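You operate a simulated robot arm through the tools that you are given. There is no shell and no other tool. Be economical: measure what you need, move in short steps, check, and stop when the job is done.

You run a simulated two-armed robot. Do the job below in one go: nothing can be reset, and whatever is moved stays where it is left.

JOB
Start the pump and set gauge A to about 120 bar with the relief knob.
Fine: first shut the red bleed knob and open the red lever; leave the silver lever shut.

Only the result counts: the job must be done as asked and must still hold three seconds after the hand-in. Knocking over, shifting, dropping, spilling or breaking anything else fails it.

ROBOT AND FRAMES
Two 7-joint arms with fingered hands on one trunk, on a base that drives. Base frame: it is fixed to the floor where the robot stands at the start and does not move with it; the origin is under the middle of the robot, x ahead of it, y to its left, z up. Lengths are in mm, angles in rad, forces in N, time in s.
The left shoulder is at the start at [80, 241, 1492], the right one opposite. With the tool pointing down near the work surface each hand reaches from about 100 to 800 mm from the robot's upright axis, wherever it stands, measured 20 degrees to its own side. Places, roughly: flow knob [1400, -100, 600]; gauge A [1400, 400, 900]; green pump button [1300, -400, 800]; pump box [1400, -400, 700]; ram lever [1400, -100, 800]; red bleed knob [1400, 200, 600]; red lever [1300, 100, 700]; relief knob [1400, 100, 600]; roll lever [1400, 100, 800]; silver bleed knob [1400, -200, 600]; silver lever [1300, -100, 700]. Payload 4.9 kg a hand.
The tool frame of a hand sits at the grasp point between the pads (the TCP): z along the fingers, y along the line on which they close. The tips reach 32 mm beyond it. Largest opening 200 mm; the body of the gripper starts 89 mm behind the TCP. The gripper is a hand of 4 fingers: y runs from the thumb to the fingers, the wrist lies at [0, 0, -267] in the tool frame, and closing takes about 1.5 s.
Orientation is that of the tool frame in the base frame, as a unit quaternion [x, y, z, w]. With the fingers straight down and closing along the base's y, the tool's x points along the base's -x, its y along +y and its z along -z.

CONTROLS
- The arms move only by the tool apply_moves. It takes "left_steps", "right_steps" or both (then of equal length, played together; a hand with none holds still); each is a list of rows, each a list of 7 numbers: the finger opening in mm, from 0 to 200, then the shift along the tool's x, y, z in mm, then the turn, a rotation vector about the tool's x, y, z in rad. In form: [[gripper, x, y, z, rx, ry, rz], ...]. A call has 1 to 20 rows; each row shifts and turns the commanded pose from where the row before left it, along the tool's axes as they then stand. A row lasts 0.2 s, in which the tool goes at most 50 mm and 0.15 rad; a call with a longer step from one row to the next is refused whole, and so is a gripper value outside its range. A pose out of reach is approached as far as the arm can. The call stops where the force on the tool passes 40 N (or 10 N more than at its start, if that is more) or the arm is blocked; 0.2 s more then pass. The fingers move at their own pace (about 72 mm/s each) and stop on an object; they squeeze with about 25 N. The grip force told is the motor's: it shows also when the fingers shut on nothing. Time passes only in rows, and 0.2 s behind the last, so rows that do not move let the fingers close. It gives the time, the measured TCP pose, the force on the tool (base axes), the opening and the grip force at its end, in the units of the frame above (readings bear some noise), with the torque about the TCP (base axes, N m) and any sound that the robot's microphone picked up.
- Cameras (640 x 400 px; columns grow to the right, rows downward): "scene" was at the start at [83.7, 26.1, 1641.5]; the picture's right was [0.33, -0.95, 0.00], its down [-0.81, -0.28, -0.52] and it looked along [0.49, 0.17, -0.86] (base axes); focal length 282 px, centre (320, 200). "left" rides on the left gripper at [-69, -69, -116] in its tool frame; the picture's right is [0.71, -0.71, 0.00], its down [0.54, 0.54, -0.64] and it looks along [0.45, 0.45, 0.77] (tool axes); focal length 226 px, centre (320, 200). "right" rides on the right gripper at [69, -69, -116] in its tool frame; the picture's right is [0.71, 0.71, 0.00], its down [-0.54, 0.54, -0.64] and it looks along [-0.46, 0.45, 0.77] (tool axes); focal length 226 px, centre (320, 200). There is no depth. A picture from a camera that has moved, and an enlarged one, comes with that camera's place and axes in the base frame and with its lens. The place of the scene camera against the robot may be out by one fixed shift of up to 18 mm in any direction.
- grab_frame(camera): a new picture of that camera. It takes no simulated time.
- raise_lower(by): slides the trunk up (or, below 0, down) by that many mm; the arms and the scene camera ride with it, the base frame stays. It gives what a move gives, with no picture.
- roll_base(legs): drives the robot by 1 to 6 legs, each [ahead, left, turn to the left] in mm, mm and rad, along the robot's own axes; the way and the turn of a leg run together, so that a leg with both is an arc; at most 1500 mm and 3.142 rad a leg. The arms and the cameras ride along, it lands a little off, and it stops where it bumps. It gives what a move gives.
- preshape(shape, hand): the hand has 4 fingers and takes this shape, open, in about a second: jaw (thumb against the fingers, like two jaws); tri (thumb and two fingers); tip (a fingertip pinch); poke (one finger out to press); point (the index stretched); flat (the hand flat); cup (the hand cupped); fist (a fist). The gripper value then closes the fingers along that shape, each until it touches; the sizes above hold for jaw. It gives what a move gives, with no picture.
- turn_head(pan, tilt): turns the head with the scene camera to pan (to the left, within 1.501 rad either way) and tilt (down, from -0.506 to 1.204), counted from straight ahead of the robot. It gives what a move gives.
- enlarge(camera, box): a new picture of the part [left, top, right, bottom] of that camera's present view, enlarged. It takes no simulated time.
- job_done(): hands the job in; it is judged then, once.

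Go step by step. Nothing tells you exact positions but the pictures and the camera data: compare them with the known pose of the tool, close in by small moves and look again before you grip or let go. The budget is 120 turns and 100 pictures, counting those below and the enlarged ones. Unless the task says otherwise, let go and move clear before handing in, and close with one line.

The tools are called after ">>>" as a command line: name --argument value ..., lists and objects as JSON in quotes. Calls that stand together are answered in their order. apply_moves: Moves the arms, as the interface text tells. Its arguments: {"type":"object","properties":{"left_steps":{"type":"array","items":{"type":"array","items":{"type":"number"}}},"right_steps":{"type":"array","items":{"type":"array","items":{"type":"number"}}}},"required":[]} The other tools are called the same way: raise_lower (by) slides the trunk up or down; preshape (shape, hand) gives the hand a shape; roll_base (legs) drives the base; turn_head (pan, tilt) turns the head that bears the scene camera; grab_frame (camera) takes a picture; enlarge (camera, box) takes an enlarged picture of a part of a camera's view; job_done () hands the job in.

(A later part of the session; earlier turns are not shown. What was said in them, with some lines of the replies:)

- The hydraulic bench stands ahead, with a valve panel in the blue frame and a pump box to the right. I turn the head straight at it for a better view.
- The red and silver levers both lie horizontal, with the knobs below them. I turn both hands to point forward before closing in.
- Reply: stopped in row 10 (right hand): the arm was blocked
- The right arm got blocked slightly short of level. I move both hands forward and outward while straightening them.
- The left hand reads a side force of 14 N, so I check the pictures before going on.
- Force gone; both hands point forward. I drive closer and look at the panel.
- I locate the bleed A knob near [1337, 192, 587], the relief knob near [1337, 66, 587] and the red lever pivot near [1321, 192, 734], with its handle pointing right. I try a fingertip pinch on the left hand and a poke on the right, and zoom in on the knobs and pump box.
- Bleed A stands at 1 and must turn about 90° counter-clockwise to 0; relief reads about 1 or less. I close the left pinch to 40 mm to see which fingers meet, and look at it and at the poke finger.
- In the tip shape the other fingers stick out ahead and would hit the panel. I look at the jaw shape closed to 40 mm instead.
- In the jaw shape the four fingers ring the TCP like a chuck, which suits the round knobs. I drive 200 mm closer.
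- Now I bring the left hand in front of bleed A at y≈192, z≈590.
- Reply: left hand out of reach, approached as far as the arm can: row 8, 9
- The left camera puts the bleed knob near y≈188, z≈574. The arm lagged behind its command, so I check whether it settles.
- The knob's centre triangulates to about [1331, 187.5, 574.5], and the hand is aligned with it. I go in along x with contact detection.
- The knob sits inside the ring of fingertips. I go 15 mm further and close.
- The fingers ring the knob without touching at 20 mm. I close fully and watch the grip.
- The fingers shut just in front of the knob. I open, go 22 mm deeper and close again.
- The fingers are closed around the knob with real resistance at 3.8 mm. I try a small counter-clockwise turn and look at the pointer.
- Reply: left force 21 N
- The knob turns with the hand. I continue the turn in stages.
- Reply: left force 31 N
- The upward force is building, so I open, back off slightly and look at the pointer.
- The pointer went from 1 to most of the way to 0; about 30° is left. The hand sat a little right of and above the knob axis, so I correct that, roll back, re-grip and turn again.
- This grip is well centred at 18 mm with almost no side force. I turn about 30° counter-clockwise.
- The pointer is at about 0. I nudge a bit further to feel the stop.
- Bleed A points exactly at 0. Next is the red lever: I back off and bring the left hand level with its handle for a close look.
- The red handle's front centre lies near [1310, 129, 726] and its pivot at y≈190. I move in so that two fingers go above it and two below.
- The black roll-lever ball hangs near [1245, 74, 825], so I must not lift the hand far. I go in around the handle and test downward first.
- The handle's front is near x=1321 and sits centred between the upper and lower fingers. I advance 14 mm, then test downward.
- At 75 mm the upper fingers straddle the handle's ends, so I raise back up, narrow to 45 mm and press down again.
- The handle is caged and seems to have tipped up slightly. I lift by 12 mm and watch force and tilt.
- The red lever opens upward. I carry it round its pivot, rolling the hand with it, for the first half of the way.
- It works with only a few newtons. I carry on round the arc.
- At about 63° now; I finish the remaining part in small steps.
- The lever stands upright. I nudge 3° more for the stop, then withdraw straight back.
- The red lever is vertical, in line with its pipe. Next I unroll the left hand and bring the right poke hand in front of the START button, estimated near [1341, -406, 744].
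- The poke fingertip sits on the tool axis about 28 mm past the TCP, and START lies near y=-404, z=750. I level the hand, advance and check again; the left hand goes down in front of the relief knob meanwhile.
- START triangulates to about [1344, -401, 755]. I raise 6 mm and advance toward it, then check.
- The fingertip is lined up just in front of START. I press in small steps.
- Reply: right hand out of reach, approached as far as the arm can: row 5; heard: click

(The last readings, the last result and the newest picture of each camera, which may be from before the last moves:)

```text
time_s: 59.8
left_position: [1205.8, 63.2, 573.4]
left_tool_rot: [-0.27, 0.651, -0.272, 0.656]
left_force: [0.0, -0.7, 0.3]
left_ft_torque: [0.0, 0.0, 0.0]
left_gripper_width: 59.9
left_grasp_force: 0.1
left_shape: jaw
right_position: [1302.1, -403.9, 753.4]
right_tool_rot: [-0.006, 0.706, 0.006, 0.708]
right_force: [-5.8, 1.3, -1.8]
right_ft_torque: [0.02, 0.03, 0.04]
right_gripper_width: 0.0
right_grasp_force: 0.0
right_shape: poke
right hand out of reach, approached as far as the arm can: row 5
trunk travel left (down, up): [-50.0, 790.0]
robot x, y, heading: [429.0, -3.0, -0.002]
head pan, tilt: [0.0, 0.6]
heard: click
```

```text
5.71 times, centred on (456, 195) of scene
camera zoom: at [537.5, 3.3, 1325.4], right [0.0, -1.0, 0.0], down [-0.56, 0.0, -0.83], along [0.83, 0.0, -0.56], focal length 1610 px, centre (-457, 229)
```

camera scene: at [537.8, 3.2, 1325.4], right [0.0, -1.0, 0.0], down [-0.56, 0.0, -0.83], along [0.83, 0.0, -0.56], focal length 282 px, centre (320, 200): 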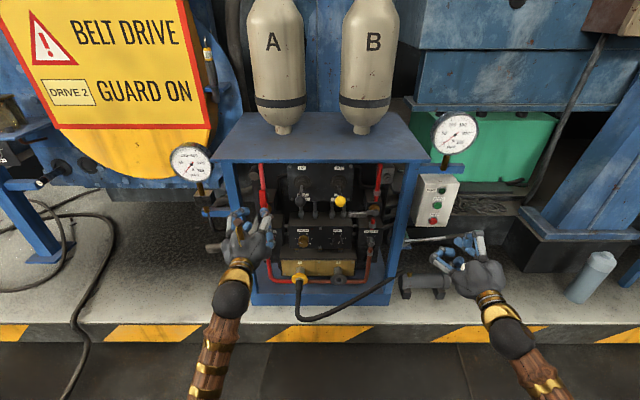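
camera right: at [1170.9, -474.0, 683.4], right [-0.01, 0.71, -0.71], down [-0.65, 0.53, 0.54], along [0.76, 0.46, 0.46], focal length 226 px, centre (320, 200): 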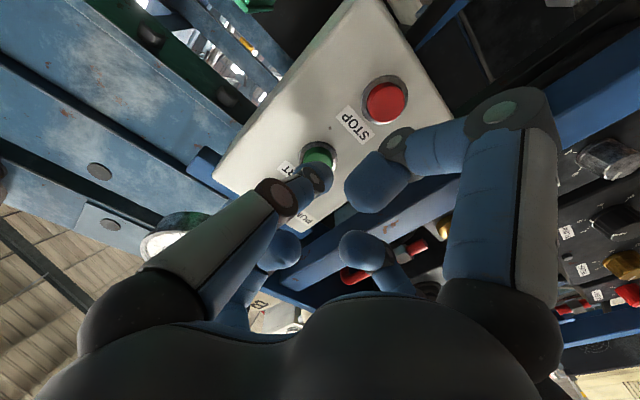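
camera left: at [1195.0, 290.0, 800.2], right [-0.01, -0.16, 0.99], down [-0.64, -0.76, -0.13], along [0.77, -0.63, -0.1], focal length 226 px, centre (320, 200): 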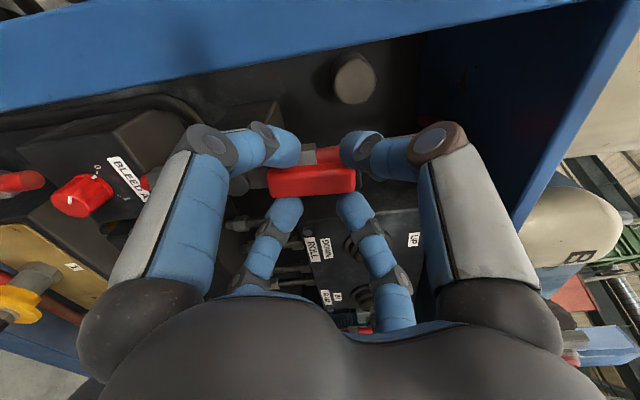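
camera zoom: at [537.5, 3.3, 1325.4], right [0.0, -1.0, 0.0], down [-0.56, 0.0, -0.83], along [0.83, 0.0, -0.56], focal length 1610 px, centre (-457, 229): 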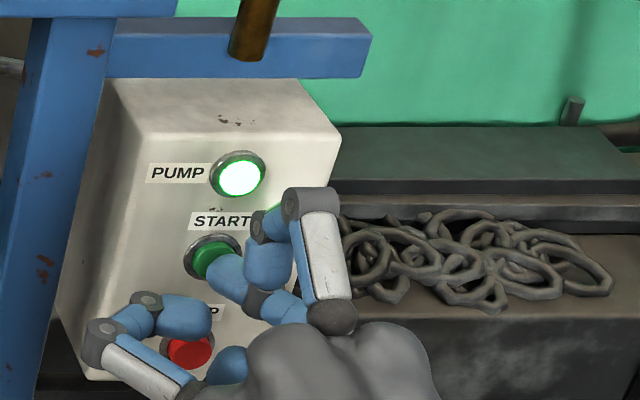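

A click, and the PUMP lamp is lit. I withdraw the right hand straight back and look at gauge A and at the relief knob through the left camera.

>>> apply_moves --right_steps '[[0, 0, 0, -20, 0, 0, 0], [0, 0, 0, -25, 0, 0, 0], [0, 0, 0, -25, 0, 0, 0], [0, 0, 0, -25, 0, 0, 0]]'

>>> enlarge --camera "scene" --box '[160, 135, 224, 175]'

>>> grab_frame --camera "left"

```text
time_s: 60.8
left_position: [1206.0, 64.2, 573.7]
left_tool_rot: [-0.271, 0.651, -0.271, 0.656]
left_force: [0.2, 0.1, 0.1]
left_ft_torque: [0.0, 0.04, -0.01]
left_gripper_width: 59.9
left_grasp_force: 0.0
left_shape: jaw
right_position: [1209.2, -403.0, 752.6]
right_tool_rot: [-0.005, 0.707, 0.005, 0.707]
right_force: [-0.2, 1.0, 0.0]
right_ft_torque: [0.0, -0.01, -0.05]
right_gripper_width: 0.2
right_grasp_force: 0.0
right_shape: poke
trunk travel left (down, up): [-50.0, 790.0]
robot x, y, heading: [427.7, -3.7, 0.003]
head pan, tilt: [0.0, 0.6]
```

```text
10.00 times, centred on (192, 155) of scene
camera zoom: at [537.5, 3.2, 1325.5], right [0.0, -1.0, 0.0], down [-0.56, 0.0, -0.83], along [0.83, 0.0, -0.56], focal length 2818 px, centre (1600, 650)
```

zoom: 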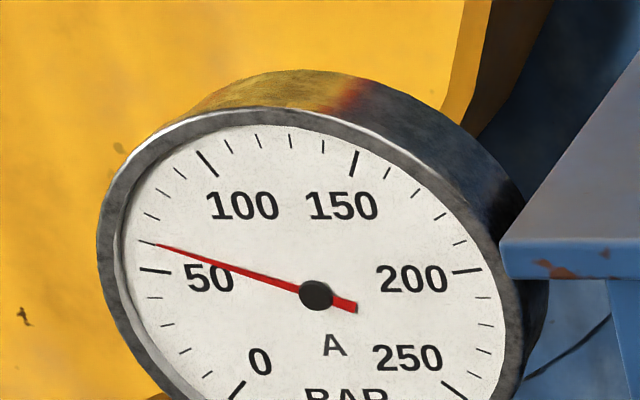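

```text
38 pictures are left
camera left: at [1089.2, 63.6, 669.2], right [0.0, -1.0, 0.0], down [-0.64, 0.0, -0.77], along [0.77, 0.0, -0.64], focal length 226 px, centre (320, 200)
```

left: 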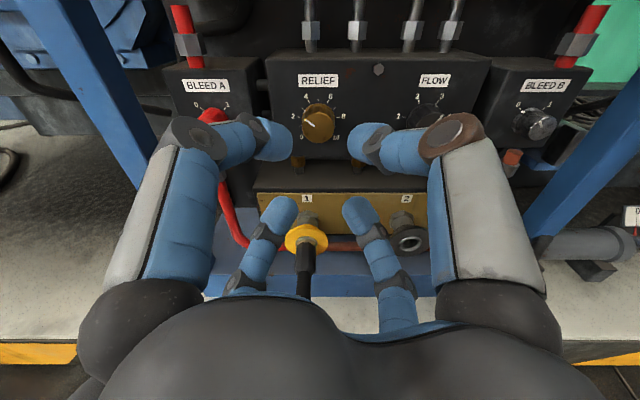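

Gauge A already reads about 58 bar with relief near 1. The relief knob lies straight ahead at y≈66, z≈575, so I advance onto it.

>>> apply_moves --left_steps '[[80, -1, 1, 15, 0, 0, 0], [80, 0, 0, 15, 0, 0, 0], [80, 0, 0, 15, 0, 0, 0], [80, 0, 0, 15, 0, 0, 0], [80, 0, 0, 15, 0, 0, 0], [80, 0, 0, 15, 0, 0, 0], [80, 0, 0, 10, 0, 0, 0]]'

>>> grab_frame --camera "left"

```text
time_s: 62.4
left_position: [1306.7, 65.4, 573.7]
left_tool_rot: [-0.269, 0.651, -0.272, 0.656]
left_force: [-0.6, 0.4, 0.0]
left_ft_torque: [-0.03, -0.01, -0.01]
left_gripper_width: 79.7
left_grasp_force: 0.0
left_shape: jaw
right_position: [1208.7, -404.5, 753.2]
right_tool_rot: [-0.005, 0.707, 0.005, 0.707]
right_force: [0.4, -0.2, 0.1]
right_ft_torque: [-0.03, 0.02, 0.0]
right_gripper_width: 0.0
right_grasp_force: 0.1
right_shape: poke
trunk travel left (down, up): [-50.0, 790.0]
robot x, y, heading: [430.4, -4.5, 0.01]
head pan, tilt: [0.0, 0.6]
```

```text
37 pictures are left
camera left: at [1189.3, 65.1, 669.6], right [0.0, -1.0, 0.0], down [-0.64, 0.0, -0.77], along [0.77, 0.0, -0.64], focal length 226 px, centre (320, 200)
```

left: 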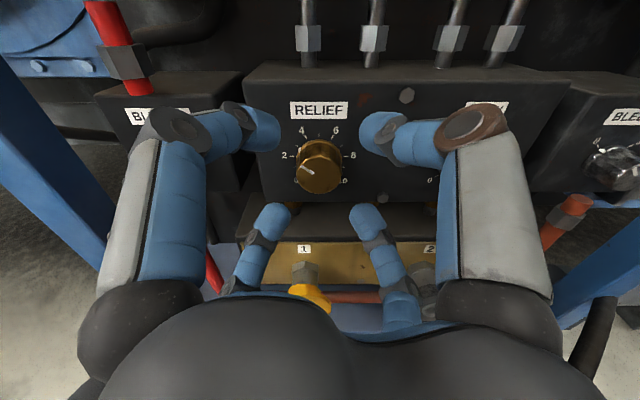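

Well centred. I go in the last 26 mm and close.

>>> apply_moves --left_steps '[[70, 0, 0, 9, 0, 0, 0], [70, 0, 0, 9, 0, 0, 0], [70, 0, 0, 8, 0, 0, 0], [0, 0, 0, 0, 0, 0, 0], [0, 0, 0, 0, 0, 0, 0], [0, 0, 0, 0, 0, 0, 0], [0, 0, 0, 0, 0, 0, 0]]'

```text
time_s: 64.0
left_position: [1333.3, 66.8, 575.1]
left_tool_rot: [-0.27, 0.651, -0.271, 0.656]
left_force: [6.7, -0.1, 1.3]
left_ft_torque: [0.05, -0.01, -0.05]
left_gripper_width: 27.8
left_grasp_force: 25.0
left_shape: jaw
right_position: [1210.3, -403.3, 753.7]
right_tool_rot: [-0.005, 0.707, 0.005, 0.707]
right_force: [0.5, -0.3, -0.1]
right_ft_torque: [-0.03, 0.02, 0.0]
right_gripper_width: 0.2
right_grasp_force: 0.0
right_shape: poke
trunk travel left (down, up): [-50.0, 790.0]
robot x, y, heading: [425.9, -1.7, 0.003]
head pan, tilt: [0.0, 0.6]
```

Centred grip at 28 mm with low side force. I turn clockwise by 0.4 rad and read the gauge.

>>> apply_moves --left_steps '[[0, 0, 0, 0, 0, 0, 0.1], [0, 0, 0, 0, 0, 0, 0.1], [0, 0, 0, 0, 0, 0, 0.1], [0, 0, 0, 0, 0, 0, 0.1], [0, 0, 0, 0, 0, 0, 0], [0, 0, 0, 0, 0, 0, 0]]'

>>> enlarge --camera "scene" --box '[160, 135, 224, 175]'

```text
time_s: 65.4
left_position: [1332.5, 63.3, 574.6]
left_tool_rot: [-0.134, 0.692, -0.136, 0.696]
left_force: [14.1, -12.3, 2.2]
left_ft_torque: [-0.14, -0.08, -0.4]
left_gripper_width: 27.5
left_grasp_force: 25.2
left_shape: jaw
right_position: [1209.2, -405.4, 753.9]
right_tool_rot: [-0.005, 0.707, 0.005, 0.707]
right_force: [-0.5, 0.4, 0.2]
right_ft_torque: [0.01, 0.01, -0.01]
right_gripper_width: 0.0
right_grasp_force: 0.0
right_shape: poke
trunk travel left (down, up): [-50.0, 790.0]
robot x, y, heading: [427.4, -3.1, 0.004]
head pan, tilt: [0.0, 0.6]
```

```text
10.00 times, centred on (192, 155) of scene
camera zoom: at [538.7, 2.2, 1325.3], right [0.0, -1.0, 0.0], down [-0.57, 0.0, -0.82], along [0.82, 0.0, -0.57], focal length 2818 px, centre (1600, 650)
```

zoom: 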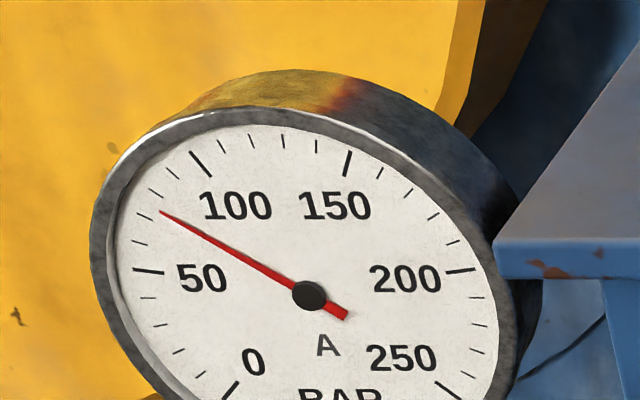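

Gauge A now reads about 74 bar, so roughly 40 bar per rad. I turn another 0.5 rad.

>>> apply_moves --left_steps '[[0, 0, 0, 0, 0, 0, 0.1], [0, 0, 0, 0, 0, 0, 0.1], [0, 0, 0, 0, 0, 0, 0.1], [0, 0, 0, 0, 0, 0, 0.1], [0, 0, 0, 0, 0, 0, 0.1], [0, 0, 0, 0, 0, 0, 0], [0, 0, 0, 0, 0, 0, 0]]'

>>> enlarge --camera "scene" --box '[160, 135, 224, 175]'

>>> enlarge --camera "left" --box '[220, 100, 420, 225]'

```text
time_s: 67.0
left_position: [1332.6, 63.8, 573.1]
left_tool_rot: [0.043, 0.704, 0.039, 0.708]
left_force: [10.9, -28.3, -2.5]
left_ft_torque: [-0.24, 0.06, -0.92]
left_gripper_width: 27.8
left_grasp_force: 25.2
left_shape: jaw
right_position: [1209.0, -406.9, 752.4]
right_tool_rot: [-0.004, 0.707, 0.005, 0.707]
right_force: [0.4, 1.2, 0.0]
right_ft_torque: [0.0, 0.01, 0.04]
right_gripper_width: 0.0
right_grasp_force: 0.0
right_shape: poke
trunk travel left (down, up): [-50.0, 790.0]
robot x, y, heading: [433.5, -3.9, 0.003]
head pan, tilt: [0.0, 0.6]
```

```text
10.00 times, centred on (192, 155) of scene
camera zoom: at [539.0, 1.2, 1325.2], right [0.0, -1.0, 0.0], down [-0.57, 0.0, -0.82], along [0.82, 0.0, -0.57], focal length 2818 px, centre (1600, 650)
```

zoom: 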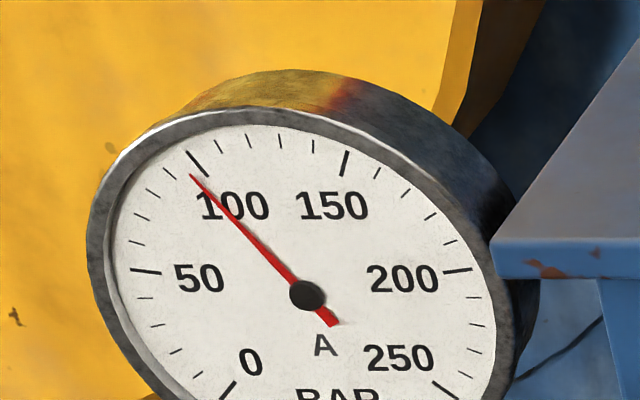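

```text
3.20 times, centred on (320, 162) of left
camera zoom: at [1215.2, -13.0, 632.1], right [0.0, -0.62, -0.79], down [-0.64, 0.6, -0.48], along [0.77, 0.5, -0.39], focal length 723 px, centre (320, 320)
```

zoom: 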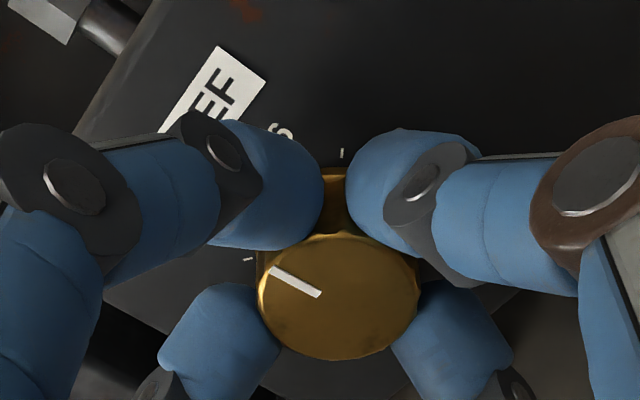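

About 94 bar, but side force has grown to 28 N. I release, roll back, and re-grip before the last part.

>>> apply_moves --left_steps '[[70, 0, 0, 0, 0, 0, 0], [70, 0, 0, 0, 0, 0, 0], [70, 0, 0, 0, 0, 0, 0], [75, 0, 0, 0, 0, 0, 0]]'

>>> enlarge --camera "scene" --box '[160, 135, 224, 175]'

```text
time_s: 68.0
left_position: [1332.0, 68.1, 574.8]
left_tool_rot: [0.039, 0.704, 0.043, 0.708]
left_force: [-0.4, 0.2, -0.4]
left_ft_torque: [0.01, 0.03, 0.03]
left_gripper_width: 74.5
left_grasp_force: 0.1
left_shape: jaw
right_position: [1209.7, -403.2, 753.5]
right_tool_rot: [-0.005, 0.707, 0.005, 0.707]
right_force: [-0.2, 0.5, 0.3]
right_ft_torque: [0.02, 0.0, 0.02]
right_gripper_width: 0.0
right_grasp_force: 0.1
right_shape: poke
trunk travel left (down, up): [-50.0, 790.0]
robot x, y, heading: [428.8, -3.7, 0.004]
head pan, tilt: [0.0, 0.6]
```

```text
10.00 times, centred on (192, 155) of scene
camera zoom: at [538.1, 3.3, 1325.4], right [0.0, -1.0, 0.0], down [-0.57, 0.0, -0.82], along [0.82, 0.0, -0.57], focal length 2818 px, centre (1600, 650)
```

zoom: 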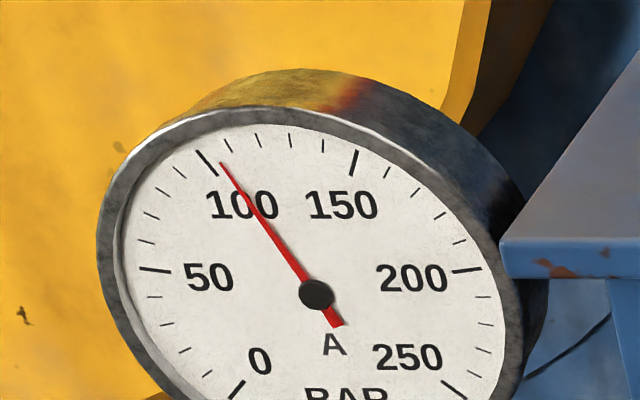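

The needle has risen to about 104 after release, perhaps still settling. I roll the open hand back and read again.

>>> apply_moves --left_steps '[[75, 0, -2, 0, 0, 0, -0.1], [75, 0, 0, 0, 0, 0, -0.1], [75, 0, 0, 0, 0, 0, -0.1], [75, 0, 0, 0, 0, 0, -0.1], [75, 0, 0, 0, 0, 0, -0.1], [75, 0, 0, 0, 0, 0, -0.1], [75, 0, 0, 0, 0, 0, 0], [75, 0, 0, 0, 0, 0, 0]]'

>>> enlarge --camera "scene" --box '[160, 135, 224, 175]'

```text
time_s: 69.8
left_position: [1330.7, 63.6, 573.8]
left_tool_rot: [-0.169, 0.684, -0.17, 0.689]
left_force: [-0.1, -1.2, 0.6]
left_ft_torque: [0.0, 0.01, -0.04]
left_gripper_width: 74.5
left_grasp_force: 0.2
left_shape: jaw
right_position: [1209.0, -403.6, 753.8]
right_tool_rot: [-0.005, 0.707, 0.005, 0.707]
right_force: [-0.8, 0.8, 0.1]
right_ft_torque: [-0.04, -0.02, -0.01]
right_gripper_width: 0.2
right_grasp_force: 0.1
right_shape: poke
trunk travel left (down, up): [-50.0, 790.0]
robot x, y, heading: [429.4, -2.0, 0.003]
head pan, tilt: [0.0, 0.6]
```

```text
10.00 times, centred on (192, 155) of scene
camera zoom: at [538.0, 3.2, 1325.4], right [0.0, -1.0, 0.0], down [-0.57, 0.0, -0.82], along [0.82, 0.0, -0.57], focal length 2818 px, centre (1600, 650)
```

zoom: 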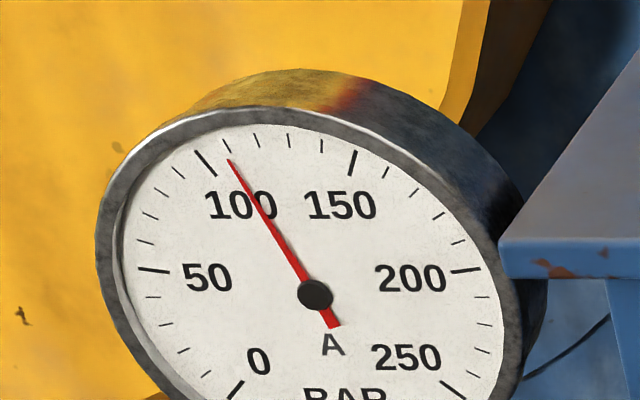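

The reading lags with a time constant of a second or so. I wait for it to settle and check the knob pointer.

>>> apply_moves --left_steps '[[75, 0, 0, 0, 0, 0, 0], [75, 0, 0, 0, 0, 0, 0], [75, 0, 0, 0, 0, 0, 0], [75, 0, 0, 0, 0, 0, 0], [75, 0, 0, 0, 0, 0, 0], [75, 0, 0, 0, 0, 0, 0], [75, 0, 0, 0, 0, 0, 0], [75, 0, 0, 0, 0, 0, 0], [75, 0, 0, 0, 0, 0, 0], [75, 0, 0, 0, 0, 0, 0], [75, 0, 0, 0, 0, 0, 0], [75, 0, 0, 0, 0, 0, 0], [75, 0, 0, 0, 0, 0, 0], [75, 0, 0, 0, 0, 0, 0], [75, 0, 0, 0, 0, 0, 0]]'

>>> enlarge --camera "scene" --box '[160, 135, 224, 175]'

>>> enlarge --camera "left" --box '[220, 100, 420, 225]'

```text
time_s: 73.0
left_position: [1331.6, 63.4, 574.0]
left_tool_rot: [-0.17, 0.684, -0.17, 0.689]
left_force: [1.0, 0.1, -0.2]
left_ft_torque: [-0.01, -0.01, 0.0]
left_gripper_width: 74.4
left_grasp_force: 0.1
left_shape: jaw
right_position: [1208.6, -403.4, 753.0]
right_tool_rot: [-0.005, 0.708, 0.005, 0.707]
right_force: [0.7, -0.6, 0.5]
right_ft_torque: [-0.01, 0.01, 0.01]
right_gripper_width: 0.0
right_grasp_force: 0.1
right_shape: poke
trunk travel left (down, up): [-50.0, 790.0]
robot x, y, heading: [430.9, 2.3, 0.003]
head pan, tilt: [0.0, 0.6]
```

```text
10.00 times, centred on (192, 155) of scene
camera zoom: at [538.0, 3.2, 1325.4], right [0.0, -1.0, 0.0], down [-0.57, 0.0, -0.82], along [0.82, 0.0, -0.57], focal length 2818 px, centre (1600, 650)
```

zoom: 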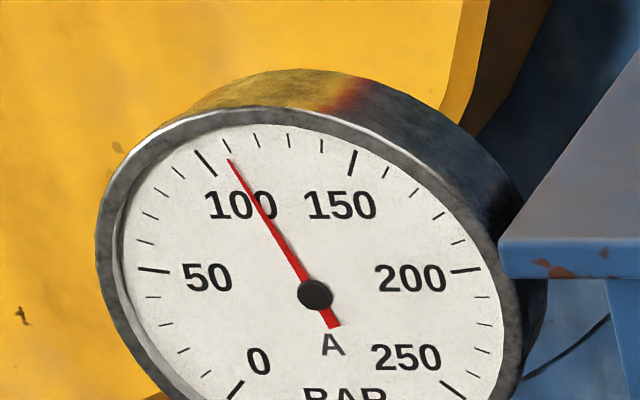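

```text
3.20 times, centred on (320, 162) of left
camera zoom: at [1214.4, 34.7, 666.4], right [0.0, -0.96, -0.3], down [-0.64, 0.23, -0.74], along [0.77, 0.19, -0.61], focal length 723 px, centre (320, 320)
```

zoom: 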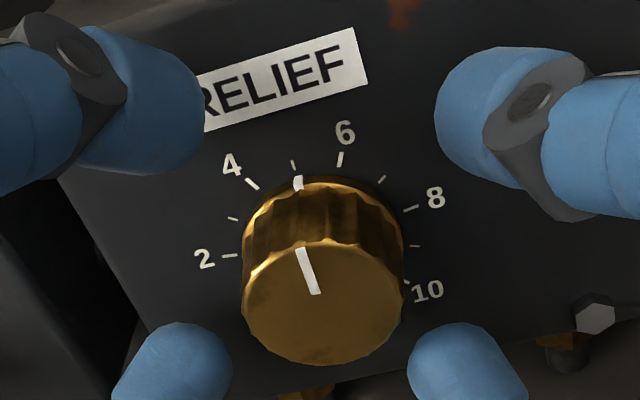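

It has settled at about 108 bar with the pointer at 5. I grip again and turn about 0.3 rad more.

>>> apply_moves --left_steps '[[70, -1.4, 2.6, 0, 0, 0, 0], [0, 0, 0, 0, 0, 0, 0], [0, 0, 0, 0, 0, 0, 0], [0, 0, 0, 0, 0, 0, 0], [0, 0, 0, 0, 0, 0, 0], [0, 0, 0, 0, 0, 0, 0.1], [0, 0, 0, 0, 0, 0, 0.1], [0, 0, 0, 0, 0, 0, 0.08], [0, 0, 0, 0, 0, 0, 0], [0, 0, 0, 0, 0, 0, 0], [70, 0, 0, 0, 0, 0, 0], [70, 0, 0, 0, 0, 0, 0], [70, 0, 0, 0, 0, 0, 0], [75, 0, 0, 0, 0, 0, 0], [75, 0, 0, 0, 0, 0, 0], [75, 0, 0, 0, 0, 0, 0], [75, 0, 0, 0, 0, 0, 0], [75, 0, 0, 0, 0, 0, 0], [75, 0, 0, 0, 0, 0, 0], [75, 0, 0, 0, 0, 0, 0]]'

>>> enlarge --camera "scene" --box '[160, 135, 224, 175]'

```text
time_s: 77.2
left_position: [1333.6, 67.3, 574.0]
left_tool_rot: [-0.074, 0.701, -0.071, 0.706]
left_force: [-0.9, -0.2, 0.1]
left_ft_torque: [0.0, -0.03, 0.02]
left_gripper_width: 74.4
left_grasp_force: 0.1
left_shape: jaw
right_position: [1210.1, -403.4, 753.3]
right_tool_rot: [-0.004, 0.708, 0.004, 0.707]
right_force: [-1.1, -0.1, 0.0]
right_ft_torque: [0.0, -0.02, 0.01]
right_gripper_width: 0.1
right_grasp_force: 0.1
right_shape: poke
trunk travel left (down, up): [-50.0, 790.0]
robot x, y, heading: [429.8, -2.7, 0.004]
head pan, tilt: [0.0, 0.6]
```

```text
10.00 times, centred on (192, 155) of scene
camera zoom: at [538.0, 3.2, 1325.4], right [0.0, -1.0, 0.0], down [-0.57, 0.0, -0.82], along [0.82, 0.0, -0.57], focal length 2818 px, centre (1600, 650)
```

zoom: 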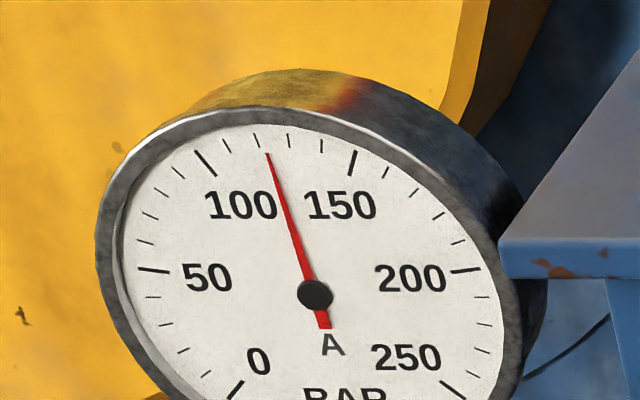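

Gauge A now reads about 121 bar. I withdraw the left hand and verify the settled reading and the whole panel.

>>> apply_moves --left_steps '[[75, 0, 0, -10, 0, 0, 0], [75, 0, 0, -20, 0, 0, 0], [75, 0, 0, -20, 0, 0, 0], [75, 0, 0, -25, 0, 0, 0], [75, 0, 0, -25, 0, 0, 0], [75, 0, 0, -25, 0, 0, 0], [75, 20, 20, -10, 0, 0, 0], [75, 20, 20, 0, 0, 0, 0], [75, 20, 20, 0, 0, 0, 0], [75, 20, 20, 0, 0, 0, 0], [75, 0, 0, 0, 0, 0, 0], [75, 0, 0, 0, 0, 0, 0], [75, 0, 0, 0, 0, 0, 0], [75, 0, 0, 0, 0, 0, 0], [75, 0, 0, 0, 0, 0, 0]]'

>>> enlarge --camera "scene" --box '[160, 135, 224, 175]'

>>> enlarge --camera "scene" --box '[220, 140, 480, 300]'

```text
time_s: 80.4
left_position: [1198.2, 129.0, 475.6]
left_tool_rot: [-0.073, 0.701, -0.072, 0.706]
left_force: [-0.7, 0.2, -0.8]
left_ft_torque: [-0.02, 0.0, 0.01]
left_gripper_width: 74.5
left_grasp_force: 0.1
left_shape: jaw
right_position: [1210.7, -403.6, 753.4]
right_tool_rot: [-0.005, 0.707, 0.005, 0.707]
right_force: [-0.4, -0.2, 0.2]
right_ft_torque: [-0.01, 0.01, 0.02]
right_gripper_width: 0.0
right_grasp_force: 0.0
right_shape: poke
trunk travel left (down, up): [-50.0, 790.0]
robot x, y, heading: [429.2, 1.3, 0.005]
head pan, tilt: [0.0, 0.6]
```

```text
10.00 times, centred on (192, 155) of scene
camera zoom: at [538.0, 3.2, 1325.4], right [0.0, -1.0, 0.0], down [-0.57, 0.0, -0.82], along [0.82, 0.0, -0.57], focal length 2818 px, centre (1600, 650)
```

zoom: 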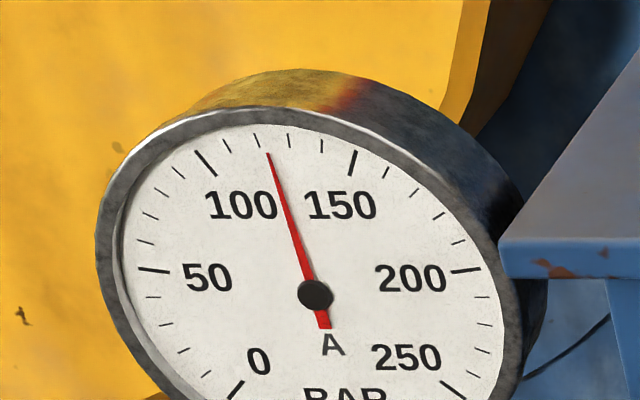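

```text
2.46 times, centred on (350, 220) of scene
camera zoom: at [538.0, 3.2, 1325.4], right [0.0, -1.0, 0.0], down [-0.57, 0.0, -0.82], along [0.82, 0.0, -0.57], focal length 694 px, centre (246, 151)
```

zoom: 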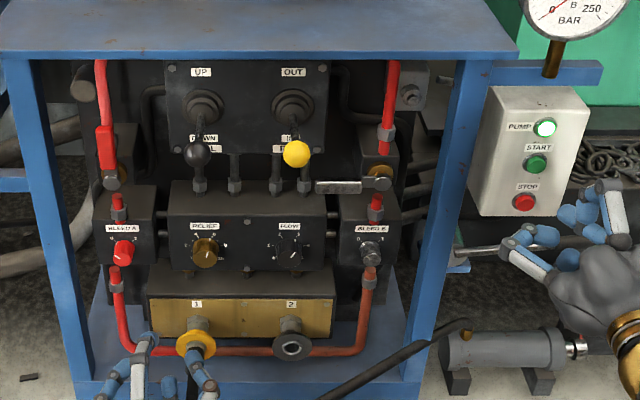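

The gauge is steady at about 121 bar, with bleed A at 0, the red lever upright, the silver lever still horizontal and the pump lamp lit. Both hands are clear, so I hand in.

>>> job_done

```text
The job is handed in.
```

The job is handed in: the pump is running and gauge A holds steady at about 121 bar. The red bleed knob is shut, the red lever is open and the silver lever was left shut.
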